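You operate a simulated robot arm through the tools that you are given. There is no shell and no other tool. Be economical: measure what you need, move in short steps, check, and stop when the job is done.

The job below is to be done with a simulated two-armed robot. You get a single attempt, and the scene is never put back.

TASK
Line up the knocked sensor, reset, bring the tote down and put its can on the control box's shelf. Set down upright: can.

It is judged by the outcome, as a careful person would: the job done as asked, and still so three seconds after it is handed in. It fails if anything else is knocked over, pushed out of place, dropped, spilled or broken.

THE ROBOT
Two 6-joint arms with fingered hands on one trunk, on a base that drives. Base frame: it is fixed to the floor where the robot stands at the start and does not move with it; the origin is under the middle of the robot, x ahead of it, y to its left, z up. Units: m, degrees, N and s.
The left shoulder is at the start at [0.07, 0.191, 1.398], the right one opposite. With the tool pointing down near the work surface each hand reaches from about 0.1 to 0.6 m from the robot's upright axis, wherever it stands, measured 20 degrees to its own side. Places, roughly: can [1.5, 0.75, 0.5]; lift down button [1.1, -0.6, 1]; shelf on the control box [1, -0.5, 0.8]. Payload 4.7 kg a hand.
The TCP of each hand is the grasp point between the finger pads, 0.036 m short of the fingertips. In the tool frame z runs along the fingers and y along their closing line. The gripper opens to 0.12 m. The gripper's body begins 0.042 m behind the TCP. The gripper is a hand of 5 fingers: y runs from the thumb to the fingers, the wrist lies at [-0.018, -0.113, -0.198] in the tool frame.
Orientation is told as [roll, pitch, yaw] about the base's x, y, z axes, in that order, counted from this pose: with the fingers straight down and the wrist toward the robot, the tool's x, y and z point along [0, 1, 0], [1, 0, 0] and [0, 0, -1] of the base frame.

THE INTERFACE
- The arms move only by the tool drive_tool. It takes "left_rows", "right_rows" or both (then of equal length, played together; a hand with none holds still); each is one flat list of numbers, 6 for each row, row after row: the turn, a rotation vector about the tool's x, y, z in degrees, then the shift along the tool's x, y, z in mm. In form: [ax, ay, az, tx, ty, tz, ax, ay, az, tx, ty, tz, ...]. A call has 1 to 8 rows; each row shifts and turns the commanded pose from where the row before left it, along the tool's axes as they then stand. A row lasts 0.2 s, in which the tool goes at most 0.05 m and 8.6 degrees; a call with a longer step from one row to the next is refused whole. Where a pose cannot be reached the arm comes as near as it can. A force on the tool above 40 N (or 10 N above the force at the start of the call, whichever is more), or a blocked arm, ends the call early, and 0.2 s more pass. In this call time passes only in rows, and 0.2 s behind the last. It gives the time, the measured TCP pose, the force on the tool (base axes), the opening and the grip force at its end, in the units of the frame above (readings bear some noise), with the torque about the TCP (base axes, N m) and any sound that the robot's microphone picked up.
- Cameras (640 x 400 px; columns grow to the right, rows downward): "scene" is now at [0.1337, -0.0206, 1.6236]; the picture's right is [-0.25, -0.97, 0.00], its down [-0.58, 0.15, -0.80] and it looks along [0.78, -0.20, -0.60] (base axes); focal length 255 px, centre (320, 200). "left" rides on the left gripper at [-0.073, -0.091, -0.143] in its tool frame; the picture's right is [-0.80, -0.28, 0.53], its down [0.53, -0.73, 0.42] and it looks along [0.27, 0.62, 0.74] (tool axes); focal length 234 px, centre (320, 200). "right" rides on the right gripper at [0.073, -0.091, -0.143] in its tool frame; the picture's right is [-0.80, 0.28, -0.53], its down [-0.53, -0.73, 0.42] and it looks along [-0.27, 0.62, 0.74] (tool axes); focal length 234 px, centre (320, 200). There is no depth. A picture from a camera that has moved, and an enlarged one, comes with that camera's place and axes in the base frame and with its lens.
- snapshot(camera): a new picture of that camera. It takes no simulated time.
- move_column(by): slides the trunk up (or, below 0, down) by that many m; the arms and the scene camera ride with it, the base frame stays. It gives what a move gives, with no picture.
- drive_base(legs): drives the robot by 1 to 6 legs, each [ahead, left, turn to the left] in m, m and degrees, along the robot's own axes; the way and the turn of a leg run together, so that a leg with both is an arc; at most 1.5 m and 180 degrees a leg. The arms and the cameras ride along, it lands a little off, and it stops where it bumps. It gives what a move gives.
- curl_fingers(index, middle, ring, little, thumb_bend, thumb_turn, hand): sets how far each is bent, from 0 (flat) to 1 (curled in); at 0.3 the hand is open as for a grip, at 0.7 the pads meet at the TCP. One left out holds its place. A second passes; each finger stops where it meets its share of the squeeze, and holds until it gets a number again. It is the only way to open and close the hand. It gives what a move gives, with no picture; readings hold the bend of each and the force on index, middle, ring, little, thumb and palm. thumb_turn goes from beside the hand (0) to across from the fingers (1), as for a grip.
- aim_head(pan, tilt): turns the head with the scene camera to pan (to the left, within 86 degrees either way) and tilt (down, from -29 to 69), counted from straight ahead of the robot. It gives what a move gives.
- inspect(camera, box): a new picture of the part [left, top, right, bottom] of that camera's present view, enlarged. It takes no simulated time.
- close_job(): hands the job in; it is judged then, once.

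Go step by step. Nothing tells you exact positions but the pictures and the camera data: compare them with the known pose of the tool, close in by small moves and look again before you grip or let go. The budget is 120 turns and 108 pictures, counting those below and the enlarged ones. Unless the task says otherwise, let go and move clear before handing in, and close with one line.

The tools are called after "Request:" as a command line: name --argument value ..., lists and objects as JSON in quotes. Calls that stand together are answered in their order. drive_tool: Moves the arms, as the interface text tells. Its arguments: {"type":"object","properties":{"left_rows":{"type":"array","items":{"type":"number"}},"right_rows":{"type":"array","items":{"type":"number"}}},"required":[]} The other tools are called the same way: move_column (by) slides the trunk up or down; curl_fingers (index, middle, ring, little, thumb_bend, thumb_turn, hand) moves the fingers one by one; drive_base (legs) drives the base; aim_head (pan, tilt) turns the head that bears the scene camera; snapshot (camera) takes a picture; inspect (camera, box) takes an enlarged picture of a part of a camera's view; close_job () hands the job in.

At the start:

```text
clock: 0.0
left_tool_pos: [0.6782, 0.1496, 1.1497]
left_tcp_rot: [0.0, 0.0, 0.0]
left_contact_force: [0.0, -0.5, 0.9]
left_wrist_torque: [0.01, -0.01, -0.02]
left_grip_width: 0.1197
left_grip_force: 0.1
left_shape: jaw
left_bend: [0.3, 0.3, 0.3, 0.3, 0.3, 0.98]
left_finger forces: [0.0, 0.0, 0.0, 0.0, 0.0, 0.0]
right_tool_pos: [0.6071, -0.4043, 1.286]
right_tcp_rot: [-0.1, 0.1, -0.1]
right_contact_force: [0.3, -0.1, -0.5]
right_wrist_torque: [-0.02, 0.01, 0.0]
right_grip_width: 0.1196
right_grip_force: 0.0
right_shape: jaw
right_bend: [0.3, 0.3, 0.3, 0.3, 0.3, 0.98]
right_finger forces: [0.1, 0.1, 0.1, 0.0, 0.0, 0.0]
trunk travel left (down, up): [-0.875, 0.065]
robot x, y, heading: [-0.0006, 0.0007, -0.1]
head pan, tilt: [-14.4, 36.7]
```

scene: 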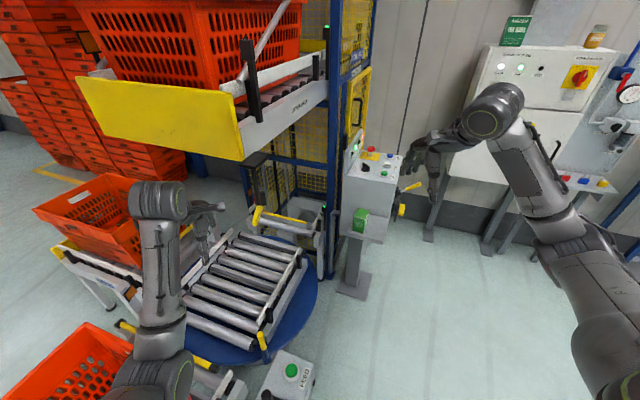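
right: 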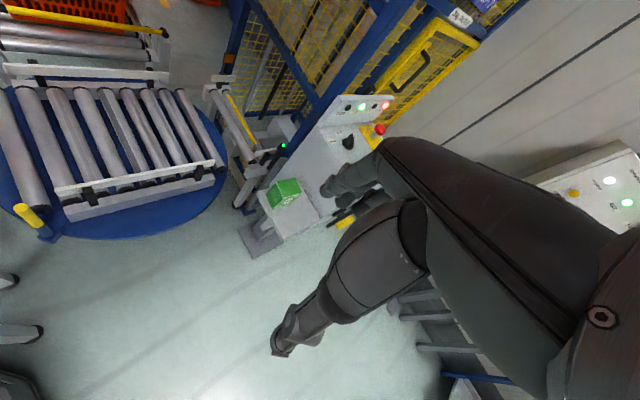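
left: 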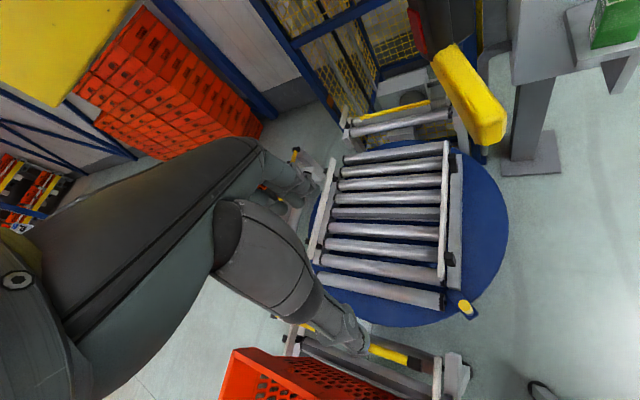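

I see a lift holding a red tote up high, a roller turntable, and a control box on a post with a shelf (a green thing is on it). I'll look more closely at the control box, the sensor, and the lift.

Request:
inspect --camera "scene" --box '[320, 120, 440, 260]'

Request:
inspect --camera "scene" --box '[220, 120, 360, 260]'

Request:
inspect --camera "right" --box '[200, 60, 420, 260]'

```text
2.86 times, centred on (380, 190) of scene
camera zoom: at [0.1337, -0.0206, 1.6236], right [-0.25, -0.97, 0.0], down [-0.58, 0.15, -0.8], along [0.78, -0.2, -0.6], focal length 728 px, centre (149, 229)
```

zoom: 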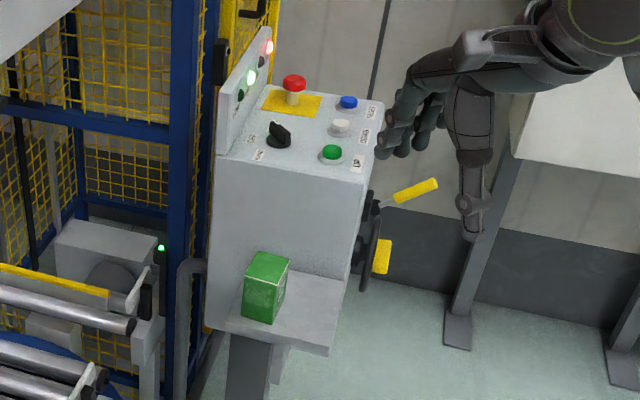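

```text
2.86 times, centred on (290, 190) of scene
camera zoom: at [0.1337, -0.0206, 1.6236], right [-0.25, -0.97, 0.0], down [-0.58, 0.15, -0.8], along [0.78, -0.2, -0.6], focal length 728 px, centre (406, 229)
```

zoom: 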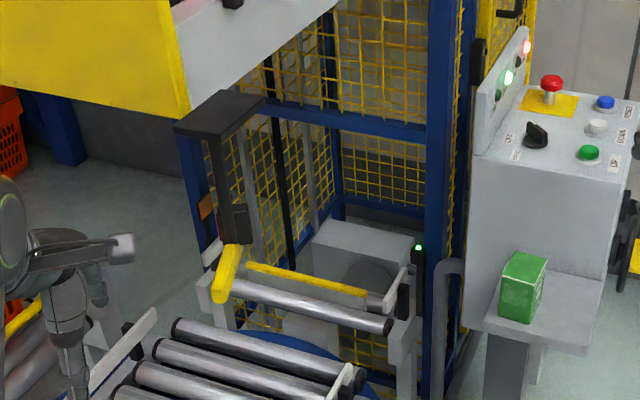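

```text
2.00 times, centred on (310, 160) of right
camera zoom: at [0.5149, -0.3313, 1.4301], right [0.28, -0.8, 0.53], down [-0.73, -0.53, -0.42], along [0.62, -0.27, -0.74], focal length 468 px, centre (340, 280)
```

zoom: 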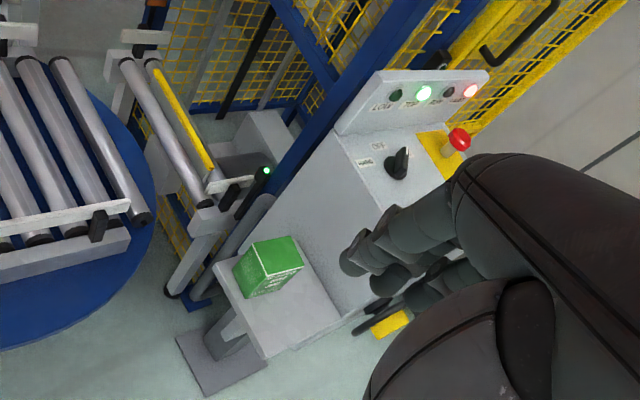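

The panel has a selector, an e-stop, and blue/white/green buttons, with lamps lit green and red. I'll pan the head to see the lift and the possibly knocked sensor.

Request:
aim_head --pan 15 --tilt 30

Request:
snapshot --camera "scene"

Request:
inspect --camera "left" --box '[220, 0, 540, 200]'

Request:
inspect --camera "right" --box '[290, 60, 410, 160]'

```text
clock: 0.9
left_tool_pos: [0.6776, 0.1489, 1.1504]
left_tcp_rot: [0.0, 0.0, 0.0]
left_contact_force: [0.1, 0.0, -0.7]
left_wrist_torque: [0.03, -0.02, -0.01]
left_grip_width: 0.1197
left_grip_force: 0.1
left_shape: jaw
left_bend: [0.3, 0.3, 0.3, 0.3, 0.3, 0.98]
left_finger forces: [0.0, 0.1, 0.0, 0.0, 0.0, 0.0]
right_tool_pos: [0.6077, -0.4044, 1.2857]
right_tcp_rot: [-0.1, 0.0, -0.1]
right_contact_force: [-0.1, 0.1, -0.6]
right_wrist_torque: [0.01, -0.02, -0.01]
right_grip_width: 0.1199
right_grip_force: 0.0
right_shape: jaw
right_bend: [0.3, 0.3, 0.3, 0.3, 0.3, 0.98]
right_finger forces: [0.0, 0.0, 0.1, 0.1, 0.0, 0.0]
trunk travel left (down, up): [-0.875, 0.065]
robot x, y, heading: [0.0003, -0.0003, 0.3]
head pan, tilt: [15.0, 30.0]
```

```text
101 pictures are left
camera scene: at [0.1366, 0.0243, 1.6339], right [0.26, -0.97, 0.0], down [-0.48, -0.13, -0.87], along [0.84, 0.22, -0.5], focal length 255 px, centre (320, 200)
```

scene: 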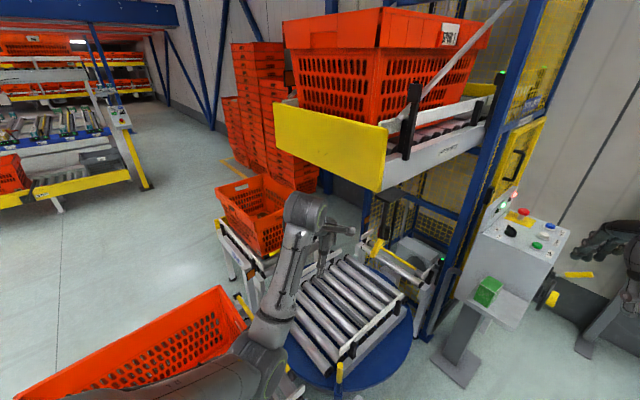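

```text
2.00 times, centred on (380, 100) of left
camera zoom: at [0.5851, 0.0765, 1.2927], right [-0.28, -0.8, -0.53], down [-0.73, 0.53, -0.42], along [0.62, 0.27, -0.74], focal length 468 px, centre (200, 400)
```

zoom: 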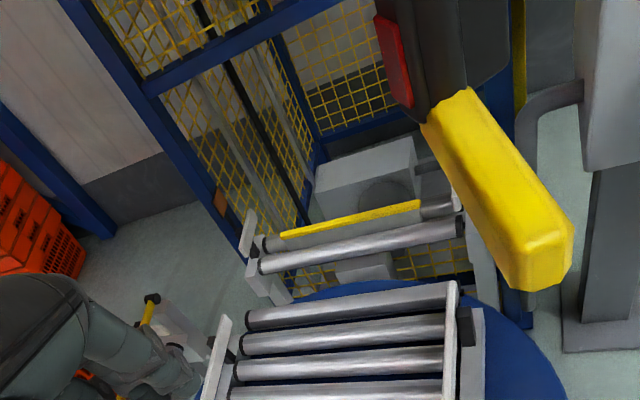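

```text
4.00 times, centred on (350, 110) of right
camera zoom: at [0.5149, -0.3313, 1.4302], right [0.28, -0.8, 0.53], down [-0.73, -0.53, -0.42], along [0.62, -0.27, -0.74], focal length 937 px, centre (200, 560)
```

zoom: 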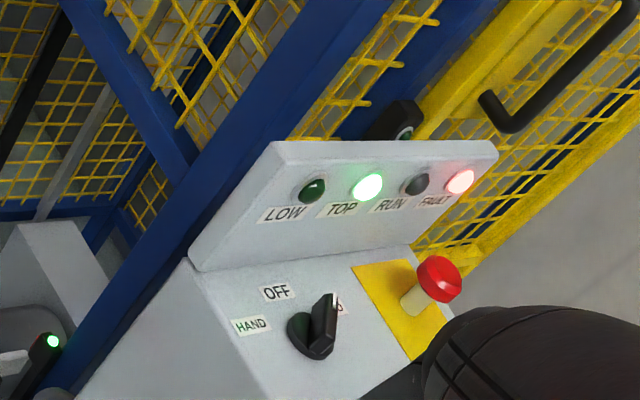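

LOW off, TOP on, FAULT lit red. The candidate sensor is the black arm with the yellow head in front of the lift, near the left hand; I'll look closer.

Request:
inspect --camera "scene" --box '[330, 150, 470, 290]'

Request:
inspect --camera "left" --box '[380, 0, 540, 150]'

Request:
inspect --camera "scene" --box '[380, 60, 540, 190]'

```text
2.86 times, centred on (400, 220) of scene
camera zoom: at [0.1366, 0.0243, 1.6339], right [0.26, -0.97, 0.0], down [-0.48, -0.13, -0.87], along [0.84, 0.22, -0.5], focal length 728 px, centre (91, 143)
```

zoom: 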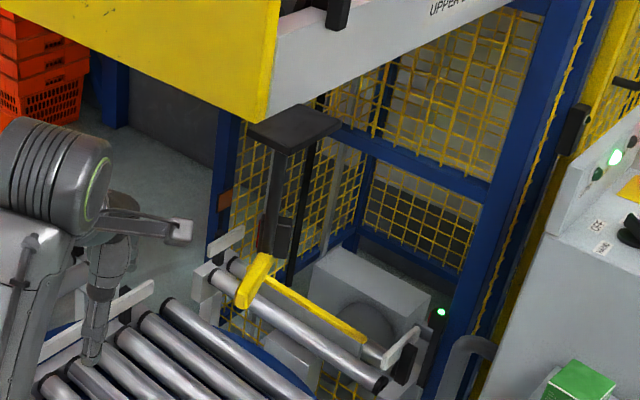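

```text
2.67 times, centred on (460, 75) of left
camera zoom: at [0.5851, 0.0765, 1.2927], right [-0.28, -0.8, -0.53], down [-0.73, 0.53, -0.42], along [0.62, 0.27, -0.74], focal length 624 px, centre (-53, 533)
```

zoom: 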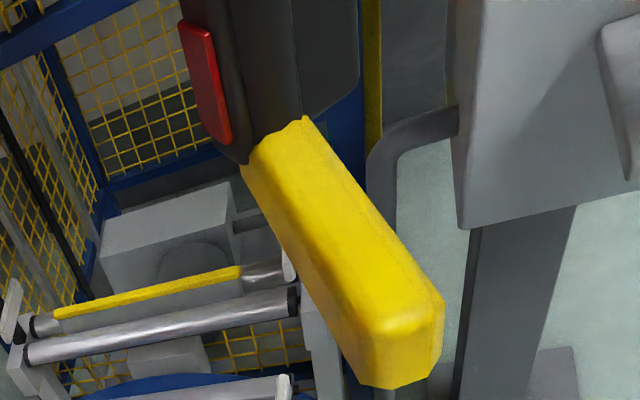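

```text
3.08 times, centred on (460, 125) of scene
camera zoom: at [0.1366, 0.0243, 1.6339], right [0.26, -0.97, 0.0], down [-0.48, -0.13, -0.87], along [0.84, 0.22, -0.5], focal length 784 px, centre (-111, 431)
```

zoom: 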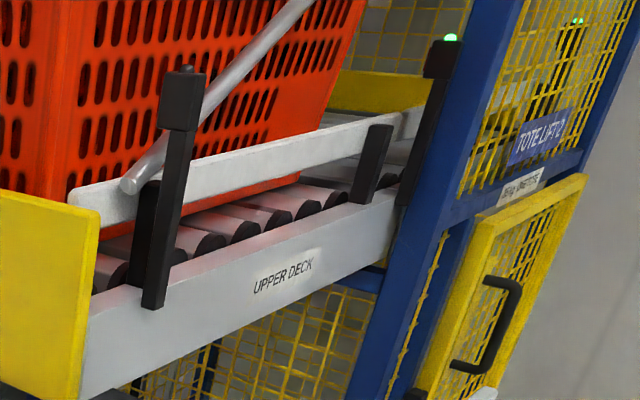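

The yellow-tipped piece triangulates to be surprisingly near the left hand (about x 0.6, y 0.01, z 1.23). I'll pull the left hand back and to the left to get a clear view.

Request:
drive_tool --left_rows '[0, 0, 0, 40, -20, 0, 0, 0, 0, 40, -20, 0, 0, 0, 0, 40, -20, 0, 0, 0, 0, 40, -20, 0]'

Request:
snapshot --camera "left"

Request:
snapshot --camera "scene"

```text
clock: 1.9
left_tool_pos: [0.6008, 0.3141, 1.1456]
left_tcp_rot: [-0.2, 0.0, 0.0]
left_contact_force: [-0.4, 0.3, 0.2]
left_wrist_torque: [-0.01, -0.02, 0.01]
left_grip_width: 0.12
left_grip_force: 0.1
left_shape: jaw
left_bend: [0.3, 0.3, 0.3, 0.3, 0.3, 0.98]
left_finger forces: [0.0, 0.1, 0.0, 0.0, 0.0, 0.0]
left hand out of reach, approached as far as the arm can: row 2
right_tool_pos: [0.6053, -0.4021, 1.2872]
right_tcp_rot: [-0.1, -0.1, 0.0]
right_contact_force: [0.0, 0.2, 0.4]
right_wrist_torque: [-0.03, -0.02, -0.01]
right_grip_width: 0.1197
right_grip_force: 0.1
right_shape: jaw
right_bend: [0.3, 0.3, 0.3, 0.3, 0.3, 0.98]
right_finger forces: [0.0, 0.0, 0.0, 0.0, 0.0, 0.1]
trunk travel left (down, up): [-0.875, 0.065]
robot x, y, heading: [0.0007, 0.0006, 0.0]
head pan, tilt: [15.0, 30.0]
```

```text
95 pictures are left
camera left: at [0.5084, 0.2414, 1.2887], right [-0.28, -0.81, -0.52], down [-0.73, 0.53, -0.43], along [0.62, 0.26, -0.74], focal length 234 px, centre (320, 200)
```

left: 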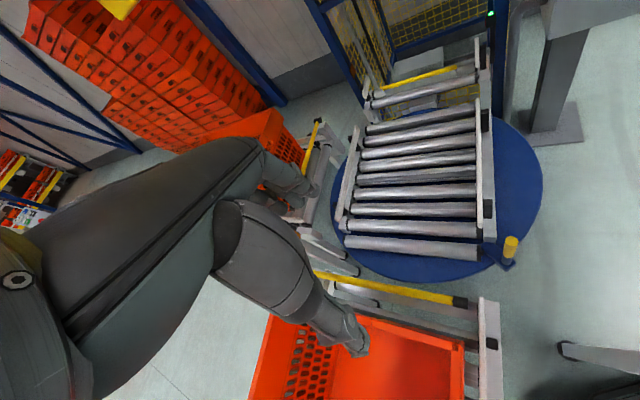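

```text
94 pictures are left
camera scene: at [0.1347, 0.0285, 1.6341], right [0.26, -0.97, 0.0], down [-0.48, -0.13, -0.87], along [0.84, 0.22, -0.5], focal length 255 px, centre (320, 200)
```

scene: 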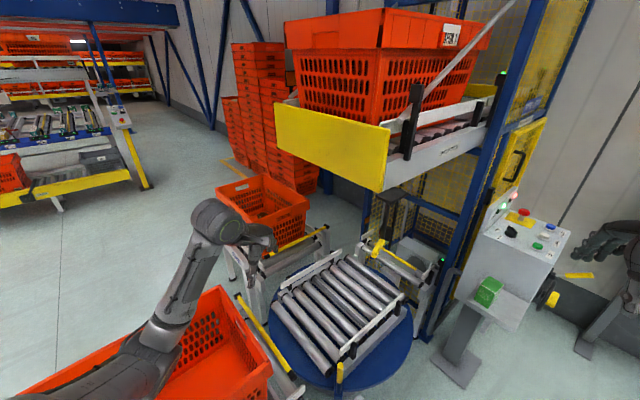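

The piece is out of the left view now. I'll zoom into the upper deck's rod and post, and into the lower bracket, to decide which one is the knocked sensor.

Request:
inspect --camera "scene" --box '[370, 60, 520, 160]'

Request:
inspect --camera "scene" --box '[350, 180, 450, 280]'

Request:
aim_head --pan 10 --tilt 5

Request:
snapshot --camera "scene"

```text
4.00 times, centred on (445, 110) of scene
camera zoom: at [0.1347, 0.0285, 1.6341], right [0.26, -0.97, 0.0], down [-0.48, -0.13, -0.87], along [0.84, 0.22, -0.5], focal length 1019 px, centre (-180, 560)
```

zoom: 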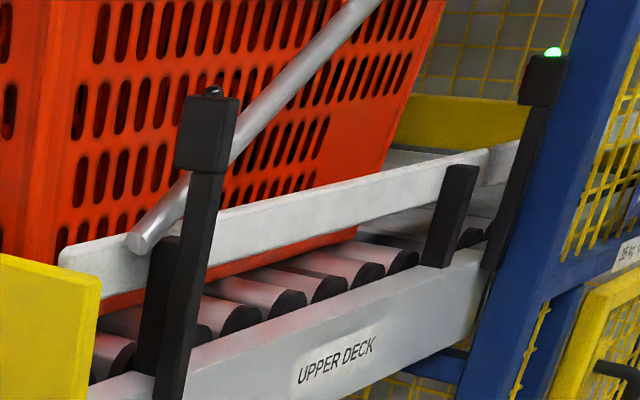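

```text
4.00 times, centred on (400, 230) of scene
camera zoom: at [0.1347, 0.0285, 1.6341], right [0.26, -0.97, 0.0], down [-0.48, -0.13, -0.87], along [0.84, 0.22, -0.5], focal length 1019 px, centre (0, 80)
```

zoom: 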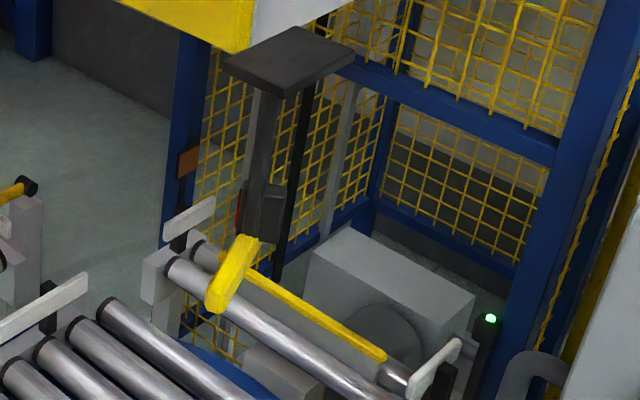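

```text
clock: 2.8
left_tool_pos: [0.6038, 0.3106, 1.1455]
left_tcp_rot: [0.0, -0.1, 0.1]
left_contact_force: [-0.4, -0.6, -0.1]
left_wrist_torque: [0.05, -0.03, -0.01]
left_grip_width: 0.1197
left_grip_force: 0.1
left_shape: jaw
left_bend: [0.3, 0.3, 0.3, 0.3, 0.3, 0.98]
left_finger forces: [0.0, 0.0, 0.2, 0.0, 0.0, 0.1]
right_tool_pos: [0.6085, -0.4046, 1.2855]
right_tcp_rot: [0.0, 0.0, 0.1]
right_contact_force: [-1.6, 0.1, 0.4]
right_wrist_torque: [0.0, -0.01, 0.01]
right_grip_width: 0.1195
right_grip_force: 0.1
right_shape: jaw
right_bend: [0.3, 0.3, 0.3, 0.3, 0.3, 0.98]
right_finger forces: [0.1, 0.0, 0.0, 0.0, 0.0, 0.0]
trunk travel left (down, up): [-0.875, 0.065]
robot x, y, heading: [0.0014, 0.0015, 0.0]
head pan, tilt: [10.0, 5.0]
```

```text
91 pictures are left
camera scene: at [0.1402, 0.0162, 1.6742], right [0.17, -0.98, 0.0], down [-0.09, -0.01, -1.0], along [0.98, 0.17, -0.09], focal length 255 px, centre (320, 200)
```

scene: 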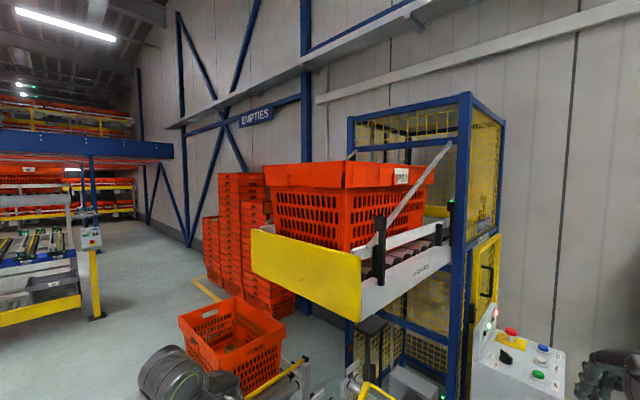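

Triangulating from three views, a black arm reaches from a plate near (0.93, -0.02, 1.22) to a yellow end near (0.66, 0.02, 1.18). I'll turn both hand cameras inward to see it from the sides.

Request:
drive_tool --left_rows '[0, 0, 8.5, 0, -10, 0, 0, 0, 8.5, 0, -10, 0, 0, 0, 8.5, 0, 0, 0, 0, 0, 8.5, 0, 0, 0, 0, 0, 8.5, 0, 0, 0, 0, 0, 8.5, 0, 0, 0]' --right_rows '[0, 0, -8.5, 0, 0, 0, 0, 0, -8.5, 0, 0, 0, 0, 0, -8.5, 0, 0, 0, 0, 0, -8.5, 0, 0, 0, 0, 0, -8.5, 0, 0, 0, 0, 0, -8.5, 0, 0, 0]'

Request:
snapshot --camera "left"

Request:
snapshot --camera "right"

```text
clock: 4.2
left_tool_pos: [0.5811, 0.3121, 1.1478]
left_tcp_rot: [0.0, 0.1, -51.1]
left_contact_force: [-0.2, -0.3, -0.1]
left_wrist_torque: [0.0, 0.03, 0.01]
left_grip_width: 0.1197
left_grip_force: 0.0
left_shape: jaw
left_bend: [0.3, 0.3, 0.3, 0.3, 0.3, 0.98]
left_finger forces: [0.0, 0.0, 0.0, 0.0, 0.0, 0.0]
right_tool_pos: [0.6084, -0.4037, 1.2846]
right_tcp_rot: [-0.1, 0.0, 51.2]
right_contact_force: [-0.3, 1.0, 0.0]
right_wrist_torque: [-0.03, 0.03, 0.0]
right_grip_width: 0.1197
right_grip_force: 0.1
right_shape: jaw
right_bend: [0.3, 0.3, 0.3, 0.3, 0.3, 0.98]
right_finger forces: [0.0, 0.0, 0.0, 0.0, 0.1, 0.1]
trunk travel left (down, up): [-0.875, 0.065]
robot x, y, heading: [0.0005, -0.0022, 0.1]
head pan, tilt: [10.0, 5.0]
```

```text
90 pictures are left
camera left: at [0.466, 0.3368, 1.2898], right [-0.8, -0.29, -0.52], down [-0.05, 0.9, -0.42], along [0.6, -0.32, -0.74], focal length 234 px, centre (320, 200)
```

left: 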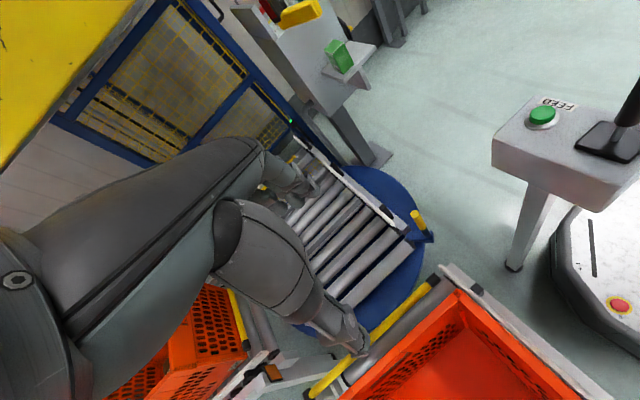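

```text
89 pictures are left
camera right: at [0.4928, -0.4284, 1.4301], right [0.8, -0.29, 0.52], down [-0.05, -0.9, -0.42], along [0.6, 0.32, -0.74], focal length 234 px, centre (320, 200)
```

right: 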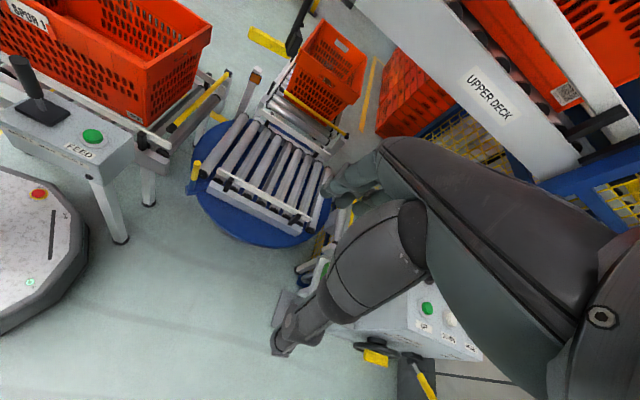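

In the right view, near (285, 40), there's a black stalk with a yellow bar, and a reflector post beside it. I'll zoom in on both views.

Request:
inspect --camera "right" --box '[220, 0, 380, 110]'

Request:
inspect --camera "left" --box '[220, 0, 380, 120]'

Request:
aim_head --pan 5 --tilt 55

Request:
snapshot --camera "scene"

```text
3.64 times, centred on (300, 55) of right
camera zoom: at [0.4928, -0.4284, 1.4301], right [0.8, -0.29, 0.52], down [-0.05, -0.9, -0.42], along [0.6, 0.32, -0.74], focal length 852 px, centre (393, 727)
```

zoom: 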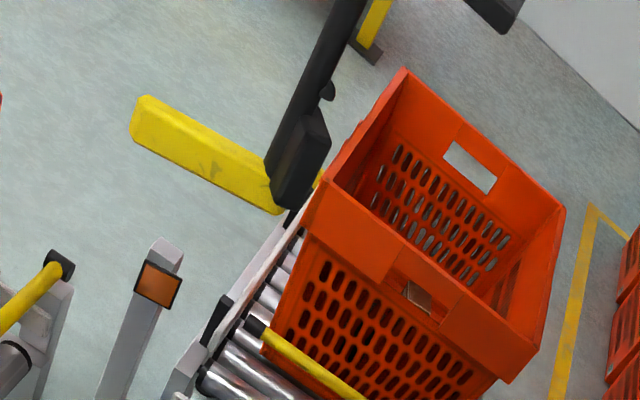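

```text
3.33 times, centred on (300, 60) of left
camera zoom: at [0.466, 0.3368, 1.2898], right [-0.8, -0.29, -0.52], down [-0.05, 0.9, -0.42], along [0.6, -0.32, -0.74], focal length 781 px, centre (387, 667)
```

zoom: 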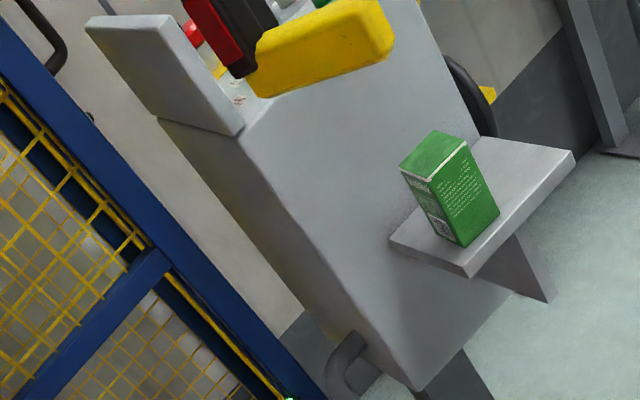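

```text
clock: 5.4
left_tool_pos: [0.5813, 0.3123, 1.1479]
left_tcp_rot: [0.0, 0.0, -50.9]
left_contact_force: [-0.8, 0.6, -0.3]
left_wrist_torque: [0.01, 0.03, -0.03]
left_grip_width: 0.1199
left_grip_force: 0.0
left_shape: jaw
left_bend: [0.3, 0.3, 0.3, 0.3, 0.3, 0.98]
left_finger forces: [0.0, 0.0, 0.0, 0.0, 0.0, 0.0]
right_tool_pos: [0.6067, -0.4038, 1.2851]
right_tcp_rot: [0.1, -0.1, 50.9]
right_contact_force: [0.4, -0.4, 0.0]
right_wrist_torque: [-0.02, 0.01, 0.01]
right_grip_width: 0.1197
right_grip_force: 0.3
right_shape: jaw
right_bend: [0.3, 0.3, 0.3, 0.3, 0.3, 0.98]
right_finger forces: [0.0, 0.1, 0.1, 0.1, 0.0, 0.0]
trunk travel left (down, up): [-0.875, 0.065]
robot x, y, heading: [0.0006, -0.0022, -0.1]
head pan, tilt: [5.0, 55.0]
```

```text
86 pictures are left
camera scene: at [0.1213, 0.0075, 1.598], right [0.09, -1.0, 0.0], down [-0.82, -0.07, -0.57], along [0.57, 0.05, -0.82], focal length 255 px, centre (320, 200)
```

scene: 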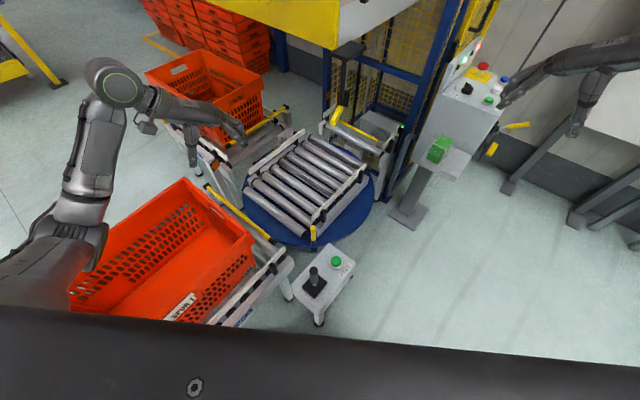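

The hanging sensor sits under the upper deck's front right corner, at about (0.75, 0.02, 1.17), with its yellow tab toward me. I'll check the left tote near the told can place and the panel, and look at the sensor's surroundings.

Request:
inspect --camera "scene" --box '[130, 40, 290, 150]'

Request:
inspect --camera "scene" --box '[300, 20, 420, 170]'

Request:
inspect --camera "scene" --box '[420, 30, 540, 130]'

```text
3.64 times, centred on (210, 95) of scene
camera zoom: at [0.1213, 0.0075, 1.598], right [0.09, -1.0, 0.0], down [-0.82, -0.07, -0.57], along [0.57, 0.05, -0.82], focal length 926 px, centre (720, 582)
```

zoom: 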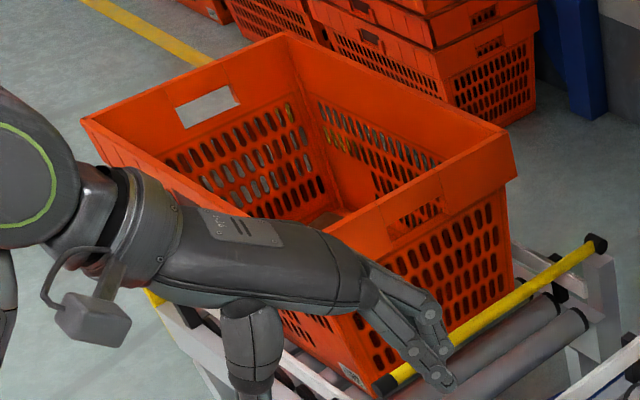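

```text
2.67 times, centred on (360, 95) of scene
camera zoom: at [0.1213, 0.0075, 1.598], right [0.09, -1.0, 0.0], down [-0.82, -0.07, -0.57], along [0.57, 0.05, -0.82], focal length 679 px, centre (213, 480)
```

zoom: 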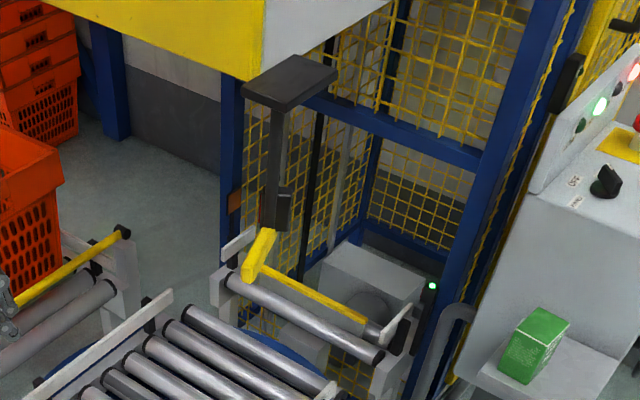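

```text
4.00 times, centred on (480, 80) of scene
camera zoom: at [0.1213, 0.0075, 1.598], right [0.09, -1.0, 0.0], down [-0.82, -0.07, -0.57], along [0.57, 0.05, -0.82], focal length 1019 px, centre (-320, 680)
```

zoom: 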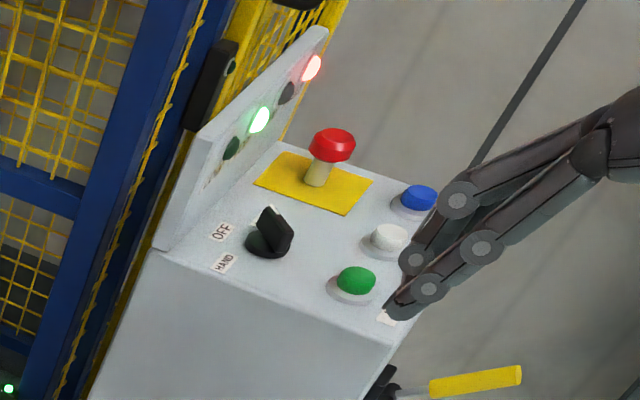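

I'll tilt the right hand so its camera looks more horizontally at the hanging sensor, seeing its face and what it could be aimed at.

Request:
drive_tool --right_rows '[-6.4, 2.24, -4.24, 0, 0, 0, -6.4, 2.24, -4.24, 0, 0, 0, -6.4, 2.24, -4.24, 0, 0, 0, -6.4, 2.24, -4.24, 0, 0, 0, -6.4, 2.24, -4.24, 0, 0, 0]'

Request:
snapshot --camera "right"

```text
clock: 6.6
left_tool_pos: [0.5809, 0.3109, 1.1468]
left_tcp_rot: [-0.1, 0.0, -51.0]
left_contact_force: [0.4, 0.3, 0.4]
left_wrist_torque: [-0.03, 0.0, 0.0]
left_grip_width: 0.1198
left_grip_force: 0.1
left_shape: jaw
left_bend: [0.3, 0.3, 0.3, 0.3, 0.3, 0.98]
left_finger forces: [0.1, 0.0, 0.0, 0.0, 0.0, 0.1]
right_tool_pos: [0.6072, -0.4057, 1.285]
right_tcp_rot: [5.6, -33.4, 71.2]
right_contact_force: [0.5, 0.1, -0.9]
right_wrist_torque: [0.03, -0.01, 0.01]
right_grip_width: 0.1198
right_grip_force: 0.0
right_shape: jaw
right_bend: [0.3, 0.3, 0.3, 0.3, 0.3, 0.98]
right_finger forces: [0.1, 0.0, 0.0, 0.1, 0.1, 0.0]
trunk travel left (down, up): [-0.875, 0.065]
robot x, y, heading: [0.0015, -0.0017, -0.2]
head pan, tilt: [5.0, 55.0]
```

```text
82 pictures are left
camera right: at [0.5004, -0.5357, 1.3607], right [0.8, -0.29, 0.53], down [0.35, -0.49, -0.8], along [0.48, 0.82, -0.29], focal length 234 px, centre (320, 200)
```

right: 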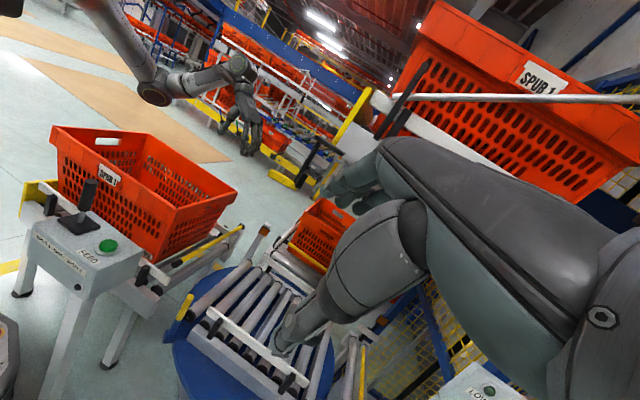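

Request:
inspect --camera "right" --box '[240, 60, 440, 200]'

```text
2.86 times, centred on (340, 130) of right
camera zoom: at [0.5004, -0.5357, 1.3607], right [0.8, -0.29, 0.53], down [0.35, -0.49, -0.8], along [0.48, 0.82, -0.29], focal length 669 px, centre (263, 400)
```

zoom: 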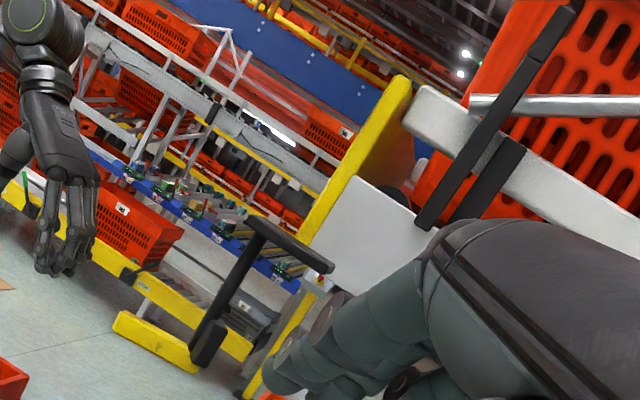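

The stalk hangs vertically with the tab pointing toward -x. Now the same tilt with the left hand, to see the lens face from the left side.

Request:
drive_tool --left_rows '[-6.4, -2.24, 4.24, 0, 0, 0, -6.4, -2.24, 4.24, 0, 0, 0, -6.4, -2.24, 4.24, 0, 0, 0, -6.4, -2.24, 4.24, 0, 0, 0, -6.4, -2.24, 4.24, 0, 0, 0]'

Request:
snapshot --camera "left"

```text
clock: 7.8
left_tool_pos: [0.5808, 0.3116, 1.1473]
left_tcp_rot: [-5.5, -33.4, -71.2]
left_contact_force: [0.2, 0.0, -0.8]
left_wrist_torque: [0.0, 0.01, 0.02]
left_grip_width: 0.1196
left_grip_force: 0.0
left_shape: jaw
left_bend: [0.3, 0.3, 0.3, 0.3, 0.3, 0.98]
left_finger forces: [0.1, 0.0, 0.1, 0.0, 0.0, 0.0]
right_tool_pos: [0.6082, -0.4042, 1.2853]
right_tcp_rot: [5.6, -33.2, 71.2]
right_contact_force: [0.1, -0.9, -0.2]
right_wrist_torque: [0.0, 0.01, -0.03]
right_grip_width: 0.1199
right_grip_force: 0.0
right_shape: jaw
right_bend: [0.3, 0.3, 0.3, 0.3, 0.3, 0.98]
right_finger forces: [0.1, 0.0, 0.1, 0.0, 0.0, 0.1]
trunk travel left (down, up): [-0.875, 0.065]
robot x, y, heading: [0.0005, -0.003, 0.0]
head pan, tilt: [5.0, 55.0]
```

```text
80 pictures are left
camera left: at [0.4719, 0.4427, 1.2214], right [-0.8, -0.29, -0.53], down [0.35, 0.49, -0.8], along [0.49, -0.82, -0.29], focal length 234 px, centre (320, 200)
```

left: 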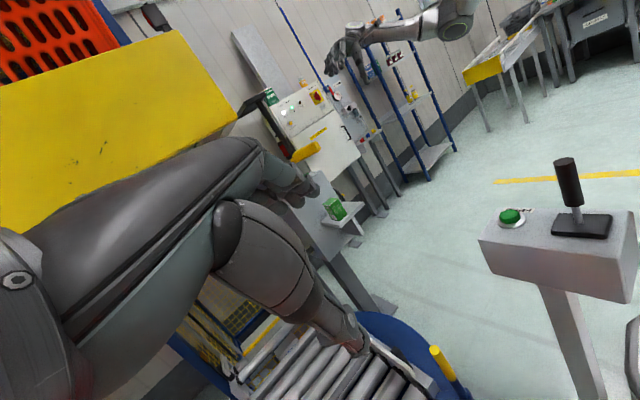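

Request:
drive_tool --left_rows '[0, 0, 0, 32, 11, -21, 0, 0, 0, 32, 11, -21, 0, 0, 0, 32, 11, -21]'

Request:
inspect --camera "left" --box '[230, 80, 400, 220]'

```text
clock: 8.6
left_tool_pos: [0.6726, 0.3432, 1.2089]
left_tcp_rot: [-5.6, -33.2, -71.1]
left_contact_force: [0.9, 0.2, -0.7]
left_wrist_torque: [0.0, 0.01, -0.03]
left_grip_width: 0.1196
left_grip_force: 0.1
left_shape: jaw
left_bend: [0.3, 0.3, 0.3, 0.3, 0.3, 0.98]
left_finger forces: [0.0, 0.0, 0.0, 0.1, 0.1, 0.0]
right_tool_pos: [0.6086, -0.4045, 1.2838]
right_tcp_rot: [5.6, -33.4, 71.2]
right_contact_force: [-0.3, 0.4, -0.6]
right_wrist_torque: [0.03, 0.01, 0.02]
right_grip_width: 0.1199
right_grip_force: 0.1
right_shape: jaw
right_bend: [0.3, 0.3, 0.3, 0.3, 0.3, 0.98]
right_finger forces: [0.0, 0.0, 0.1, 0.0, 0.0, 0.0]
trunk travel left (down, up): [-0.875, 0.065]
robot x, y, heading: [0.0015, -0.0013, -0.1]
head pan, tilt: [5.0, 55.0]
```

```text
2.86 times, centred on (315, 150) of left
camera zoom: at [0.5658, 0.474, 1.2833], right [-0.8, -0.28, -0.52], down [0.35, 0.49, -0.8], along [0.48, -0.82, -0.3], focal length 669 px, centre (334, 343)
```

zoom: 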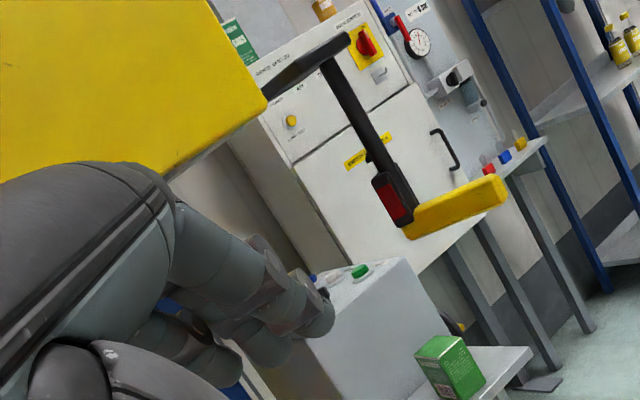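

Clear view: the sensor has a red lens roughly facing +y, a yellow tab toward -x and an unlit indicator. I'll search for its reflector to the left and in other directions.

Request:
aim_head --pan 50 --tilt 25

Request:
snapshot --camera "scene"

Request:
inspect --camera "right" --box '[200, 170, 400, 330]'

```text
clock: 9.7
left_tool_pos: [0.6734, 0.3434, 1.2077]
left_tcp_rot: [-5.6, -33.3, -71.3]
left_contact_force: [0.4, 0.3, -0.4]
left_wrist_torque: [0.02, -0.01, -0.01]
left_grip_width: 0.1196
left_grip_force: 0.2
left_shape: jaw
left_bend: [0.3, 0.3, 0.3, 0.3, 0.3, 0.98]
left_finger forces: [0.0, 0.0, 0.1, 0.0, 0.1, 0.0]
right_tool_pos: [0.6071, -0.4045, 1.284]
right_tcp_rot: [5.5, -33.2, 71.2]
right_contact_force: [0.0, 0.4, 0.1]
right_wrist_torque: [0.01, 0.01, 0.01]
right_grip_width: 0.1197
right_grip_force: 0.0
right_shape: jaw
right_bend: [0.3, 0.3, 0.3, 0.3, 0.3, 0.98]
right_finger forces: [0.0, 0.0, 0.0, 0.0, 0.0, 0.1]
trunk travel left (down, up): [-0.875, 0.065]
robot x, y, heading: [-0.0013, 0.001, -0.0]
head pan, tilt: [50.0, 25.0]
```

```text
78 pictures are left
camera scene: at [0.1088, 0.0715, 1.6419], right [0.77, -0.64, 0.0], down [-0.27, -0.32, -0.91], along [0.58, 0.69, -0.42], focal length 255 px, centre (320, 200)
```

scene: 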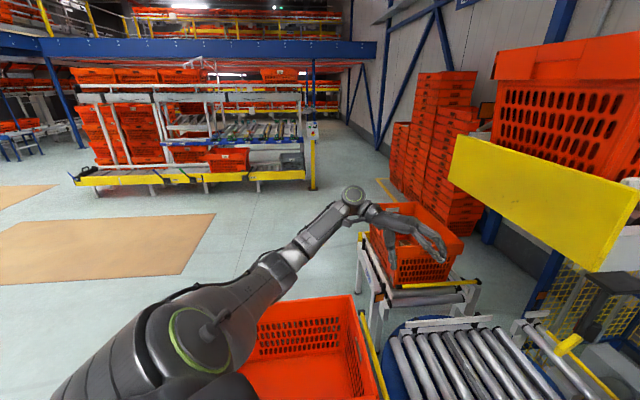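

```text
2.50 times, centred on (300, 250) of right
camera zoom: at [0.5, -0.5351, 1.3613], right [0.8, -0.28, 0.53], down [0.35, -0.49, -0.8], along [0.49, 0.82, -0.29], focal length 585 px, centre (370, 75)
```

zoom: 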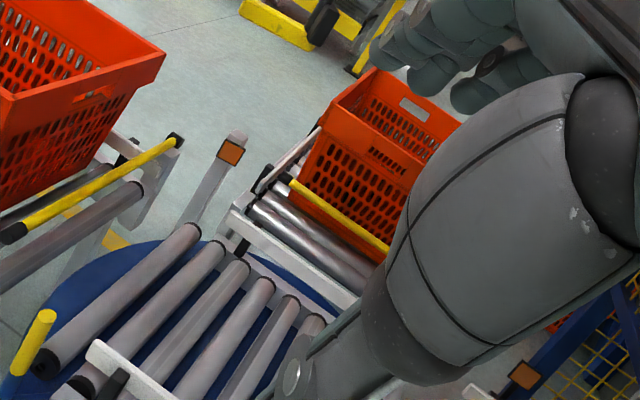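

The hanging sensor's lens points at about 70–76° azimuth. I'll zoom hard on it for marks and its indicator.

Request:
inspect --camera "left" --box '[290, 80, 370, 150]'

Request:
inspect --camera "right" --box '[270, 120, 360, 200]'

Request:
aim_head --pan 0 --tilt 40

Request:
inspect --camera "scene" --box '[270, 60, 380, 180]'

```text
5.71 times, centred on (330, 115) of left
camera zoom: at [0.5649, 0.4742, 1.2833], right [-0.8, -0.28, -0.53], down [0.35, 0.49, -0.8], along [0.49, -0.82, -0.29], focal length 1338 px, centre (263, 686)
```

zoom: 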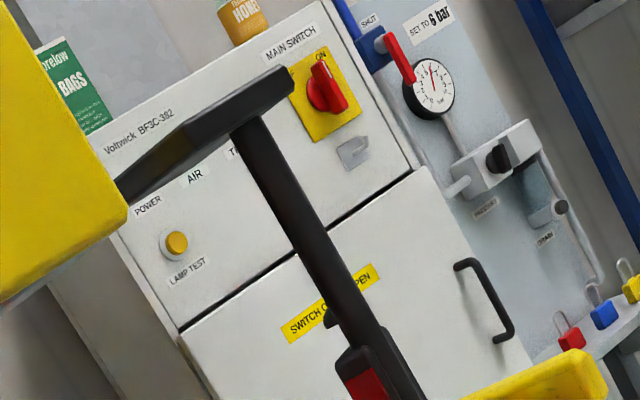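

```text
5.00 times, centred on (315, 160) of right
camera zoom: at [0.5, -0.5351, 1.3613], right [0.8, -0.28, 0.53], down [0.35, -0.49, -0.8], along [0.49, 0.82, -0.29], focal length 1171 px, centre (345, 400)
```

zoom: 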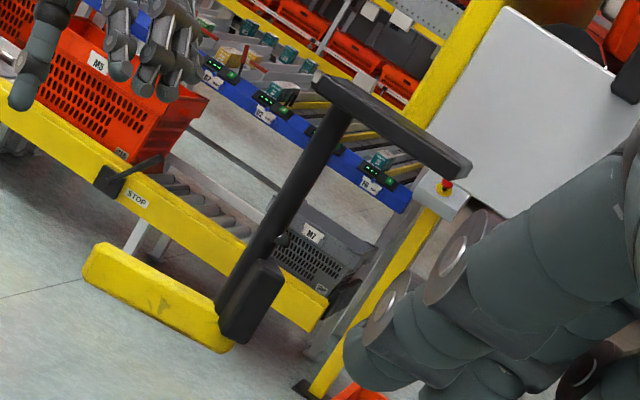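

```text
clock: 10.9
left_tool_pos: [0.6733, 0.3432, 1.2082]
left_tcp_rot: [-5.6, -33.3, -71.3]
left_contact_force: [0.9, -0.4, 0.7]
left_wrist_torque: [-0.06, 0.01, 0.01]
left_grip_width: 0.1196
left_grip_force: 0.0
left_shape: jaw
left_bend: [0.3, 0.3, 0.3, 0.3, 0.3, 0.98]
left_finger forces: [0.1, 0.0, 0.1, 0.0, 0.0, 0.0]
right_tool_pos: [0.6076, -0.4043, 1.2855]
right_tcp_rot: [5.6, -33.3, 71.2]
right_contact_force: [-0.3, -0.6, -0.1]
right_wrist_torque: [-0.01, 0.03, 0.01]
right_grip_width: 0.1198
right_grip_force: 0.1
right_shape: jaw
right_bend: [0.3, 0.3, 0.3, 0.3, 0.3, 0.98]
right_finger forces: [0.0, 0.0, 0.0, 0.0, 0.0, 0.0]
trunk travel left (down, up): [-0.875, 0.065]
robot x, y, heading: [-0.0007, -0.0012, -0.1]
head pan, tilt: [0.0, 40.0]
```

```text
3.33 times, centred on (325, 120) of scene
camera zoom: at [0.1343, 0.0012, 1.6186], right [0.0, -1.0, 0.0], down [-0.64, 0.0, -0.77], along [0.77, 0.0, -0.64], focal length 849 px, centre (303, 467)
```

zoom: 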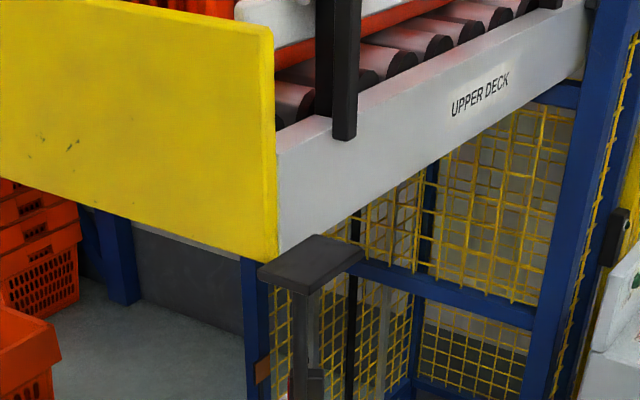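

The bracket arm follows the deck axis (about -33°), while the sensor tab sits near azimuth 166° instead of about 147°, so it looks yawed by about 20°. I'll orient the right hand (thumb on -y, fingers forward-down) to fork the tab and turn it while watching the indicator.

Request:
drive_tool --right_rows '[3.05, -6, -3.78, 0, 0, 0, 3.05, -6, -3.78, 0, 0, 0, 3.05, -6, -3.78, 0, 0, 0, 3.05, -6, -3.78, 0, 0, 0, 3.05, -6, -3.78, 0, 0, 0, 3.05, -6, -3.78, 0, 0, 0, 3.05, -6, -3.78, 0, 0, 0, 3.05, -6, -3.78, 0, 0, 0]'

```text
clock: 12.7
left_tool_pos: [0.6733, 0.3445, 1.2088]
left_tcp_rot: [-5.6, -33.3, -71.2]
left_contact_force: [0.7, -0.2, 0.3]
left_wrist_torque: [0.01, 0.0, 0.01]
left_grip_width: 0.1197
left_grip_force: 0.1
left_shape: jaw
left_bend: [0.3, 0.3, 0.3, 0.3, 0.3, 0.98]
left_finger forces: [0.0, 0.0, 0.0, 0.0, 0.0, 0.1]
right_tool_pos: [0.6047, -0.4044, 1.2858]
right_tcp_rot: [-50.1, 0.1, 90.0]
right_contact_force: [0.4, -0.4, 0.2]
right_wrist_torque: [-0.01, -0.02, -0.01]
right_grip_width: 0.1198
right_grip_force: 0.1
right_shape: jaw
right_bend: [0.3, 0.3, 0.3, 0.3, 0.3, 0.98]
right_finger forces: [0.1, 0.0, 0.0, 0.0, 0.0, 0.1]
trunk travel left (down, up): [-0.875, 0.065]
robot x, y, heading: [-0.0001, 0.0019, 0.2]
head pan, tilt: [0.0, 40.0]
```

Request:
drive_tool --right_rows '[0, 0, 0, 35, 20, 0, 0, 0, 0, 35, 20, 0, 0, 0, 0, 0, 48, 0, 0, 0, 0, 0, 48, 0, 0, 0, 0, 0, 48, 0, 0, 0, 0, 0, 48, 0, 0, 0, 0, 0, 48, 0, 0, 0, 0, 0, 48, 0]'

Request:
snapshot --camera "right"

Request:
snapshot --camera "left"

```text
clock: 14.5
left_tool_pos: [0.6712, 0.3471, 1.2079]
left_tcp_rot: [-5.6, -33.5, -71.2]
left_contact_force: [-0.2, -0.3, -0.9]
left_wrist_torque: [-0.03, -0.04, 0.0]
left_grip_width: 0.1196
left_grip_force: 0.0
left_shape: jaw
left_bend: [0.3, 0.3, 0.3, 0.3, 0.3, 0.98]
left_finger forces: [0.1, 0.0, 0.0, 0.0, 0.0, 0.0]
right_tool_pos: [0.5621, -0.0726, 1.2338]
right_tcp_rot: [-50.0, 0.3, 89.9]
right_contact_force: [0.3, -0.1, 1.0]
right_wrist_torque: [-0.05, 0.0, -0.04]
right_grip_width: 0.1198
right_grip_force: 0.1
right_shape: jaw
right_bend: [0.3, 0.3, 0.3, 0.3, 0.3, 0.98]
right_finger forces: [0.1, 0.0, 0.0, 0.0, 0.0, 0.1]
trunk travel left (down, up): [-0.875, 0.065]
robot x, y, heading: [0.0006, 0.0013, -0.1]
head pan, tilt: [0.0, 40.0]
```

```text
73 pictures are left
camera right: at [0.4048, -0.1633, 1.2725], right [0.11, 0.28, 0.95], down [0.67, -0.73, 0.14], along [0.74, 0.62, -0.27], focal length 234 px, centre (320, 200)
```

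right: 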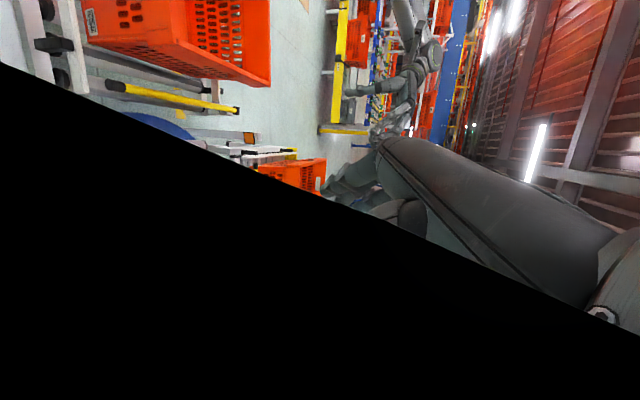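

```text
72 pictures are left
camera left: at [0.5642, 0.4779, 1.2824], right [-0.8, -0.29, -0.52], down [0.35, 0.49, -0.8], along [0.49, -0.82, -0.29], focal length 234 px, centre (320, 200)
```

left: 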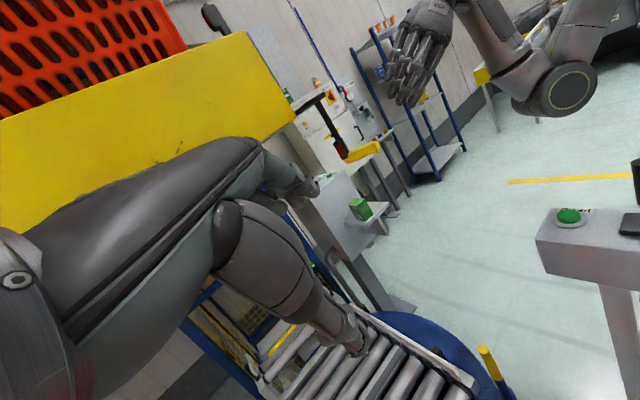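

Request:
drive_tool --right_rows '[0, 0, 0, 0, 40, 0, 0, 0, 0, 0, 40, 0, 0, 0, 0, -8, 10, 38, 0, 0, 0, -8, 0, 30]'

Request:
inspect --camera "left" --box '[290, 60, 450, 200]'

Request:
snapshot --camera "scene"

```text
clock: 15.2
left_tool_pos: [0.6747, 0.3404, 1.2083]
left_tcp_rot: [-5.7, -33.1, -71.3]
left_contact_force: [-0.6, -0.1, -0.3]
left_wrist_torque: [0.01, 0.04, 0.0]
left_grip_width: 0.1196
left_grip_force: 0.1
left_shape: jaw
left_bend: [0.3, 0.3, 0.3, 0.3, 0.3, 0.98]
left_finger forces: [0.0, 0.0, 0.1, 0.0, 0.1, 0.1]
right_tool_pos: [0.6022, -0.0738, 1.2149]
right_tcp_rot: [-52.6, 8.1, 84.5]
right_contact_force: [-0.3, -1.4, -0.1]
right_wrist_torque: [-0.01, 0.04, 0.01]
right_grip_width: 0.1198
right_grip_force: 0.0
right_shape: jaw
right_bend: [0.3, 0.3, 0.3, 0.3, 0.3, 0.98]
right_finger forces: [0.0, 0.0, 0.0, 0.0, 0.1, 0.1]
right hand out of reach, approached as far as the arm can: row 2
trunk travel left (down, up): [-0.875, 0.065]
robot x, y, heading: [-0.0021, -0.0005, 0.1]
head pan, tilt: [0.0, 40.0]
stopped in row 3 (right hand): the arm was blocked; the commanded pose is now the measured one
```

```text
2.86 times, centred on (370, 130) of left
camera zoom: at [0.5666, 0.4721, 1.2835], right [-0.8, -0.28, -0.52], down [0.35, 0.49, -0.8], along [0.48, -0.82, -0.3], focal length 669 px, centre (177, 400)
```

zoom: 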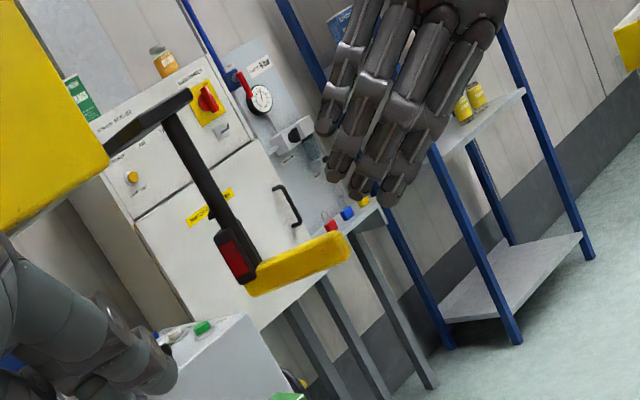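

```text
70 pictures are left
camera scene: at [0.1361, -0.0015, 1.6184], right [0.0, -1.0, 0.0], down [-0.64, 0.0, -0.77], along [0.77, 0.0, -0.64], focal length 255 px, centre (320, 200)
```

scene: 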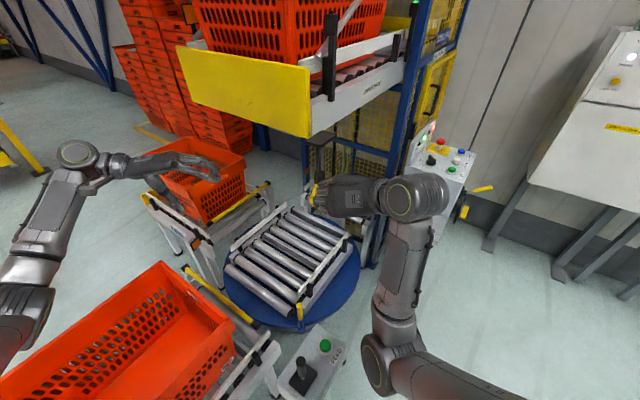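

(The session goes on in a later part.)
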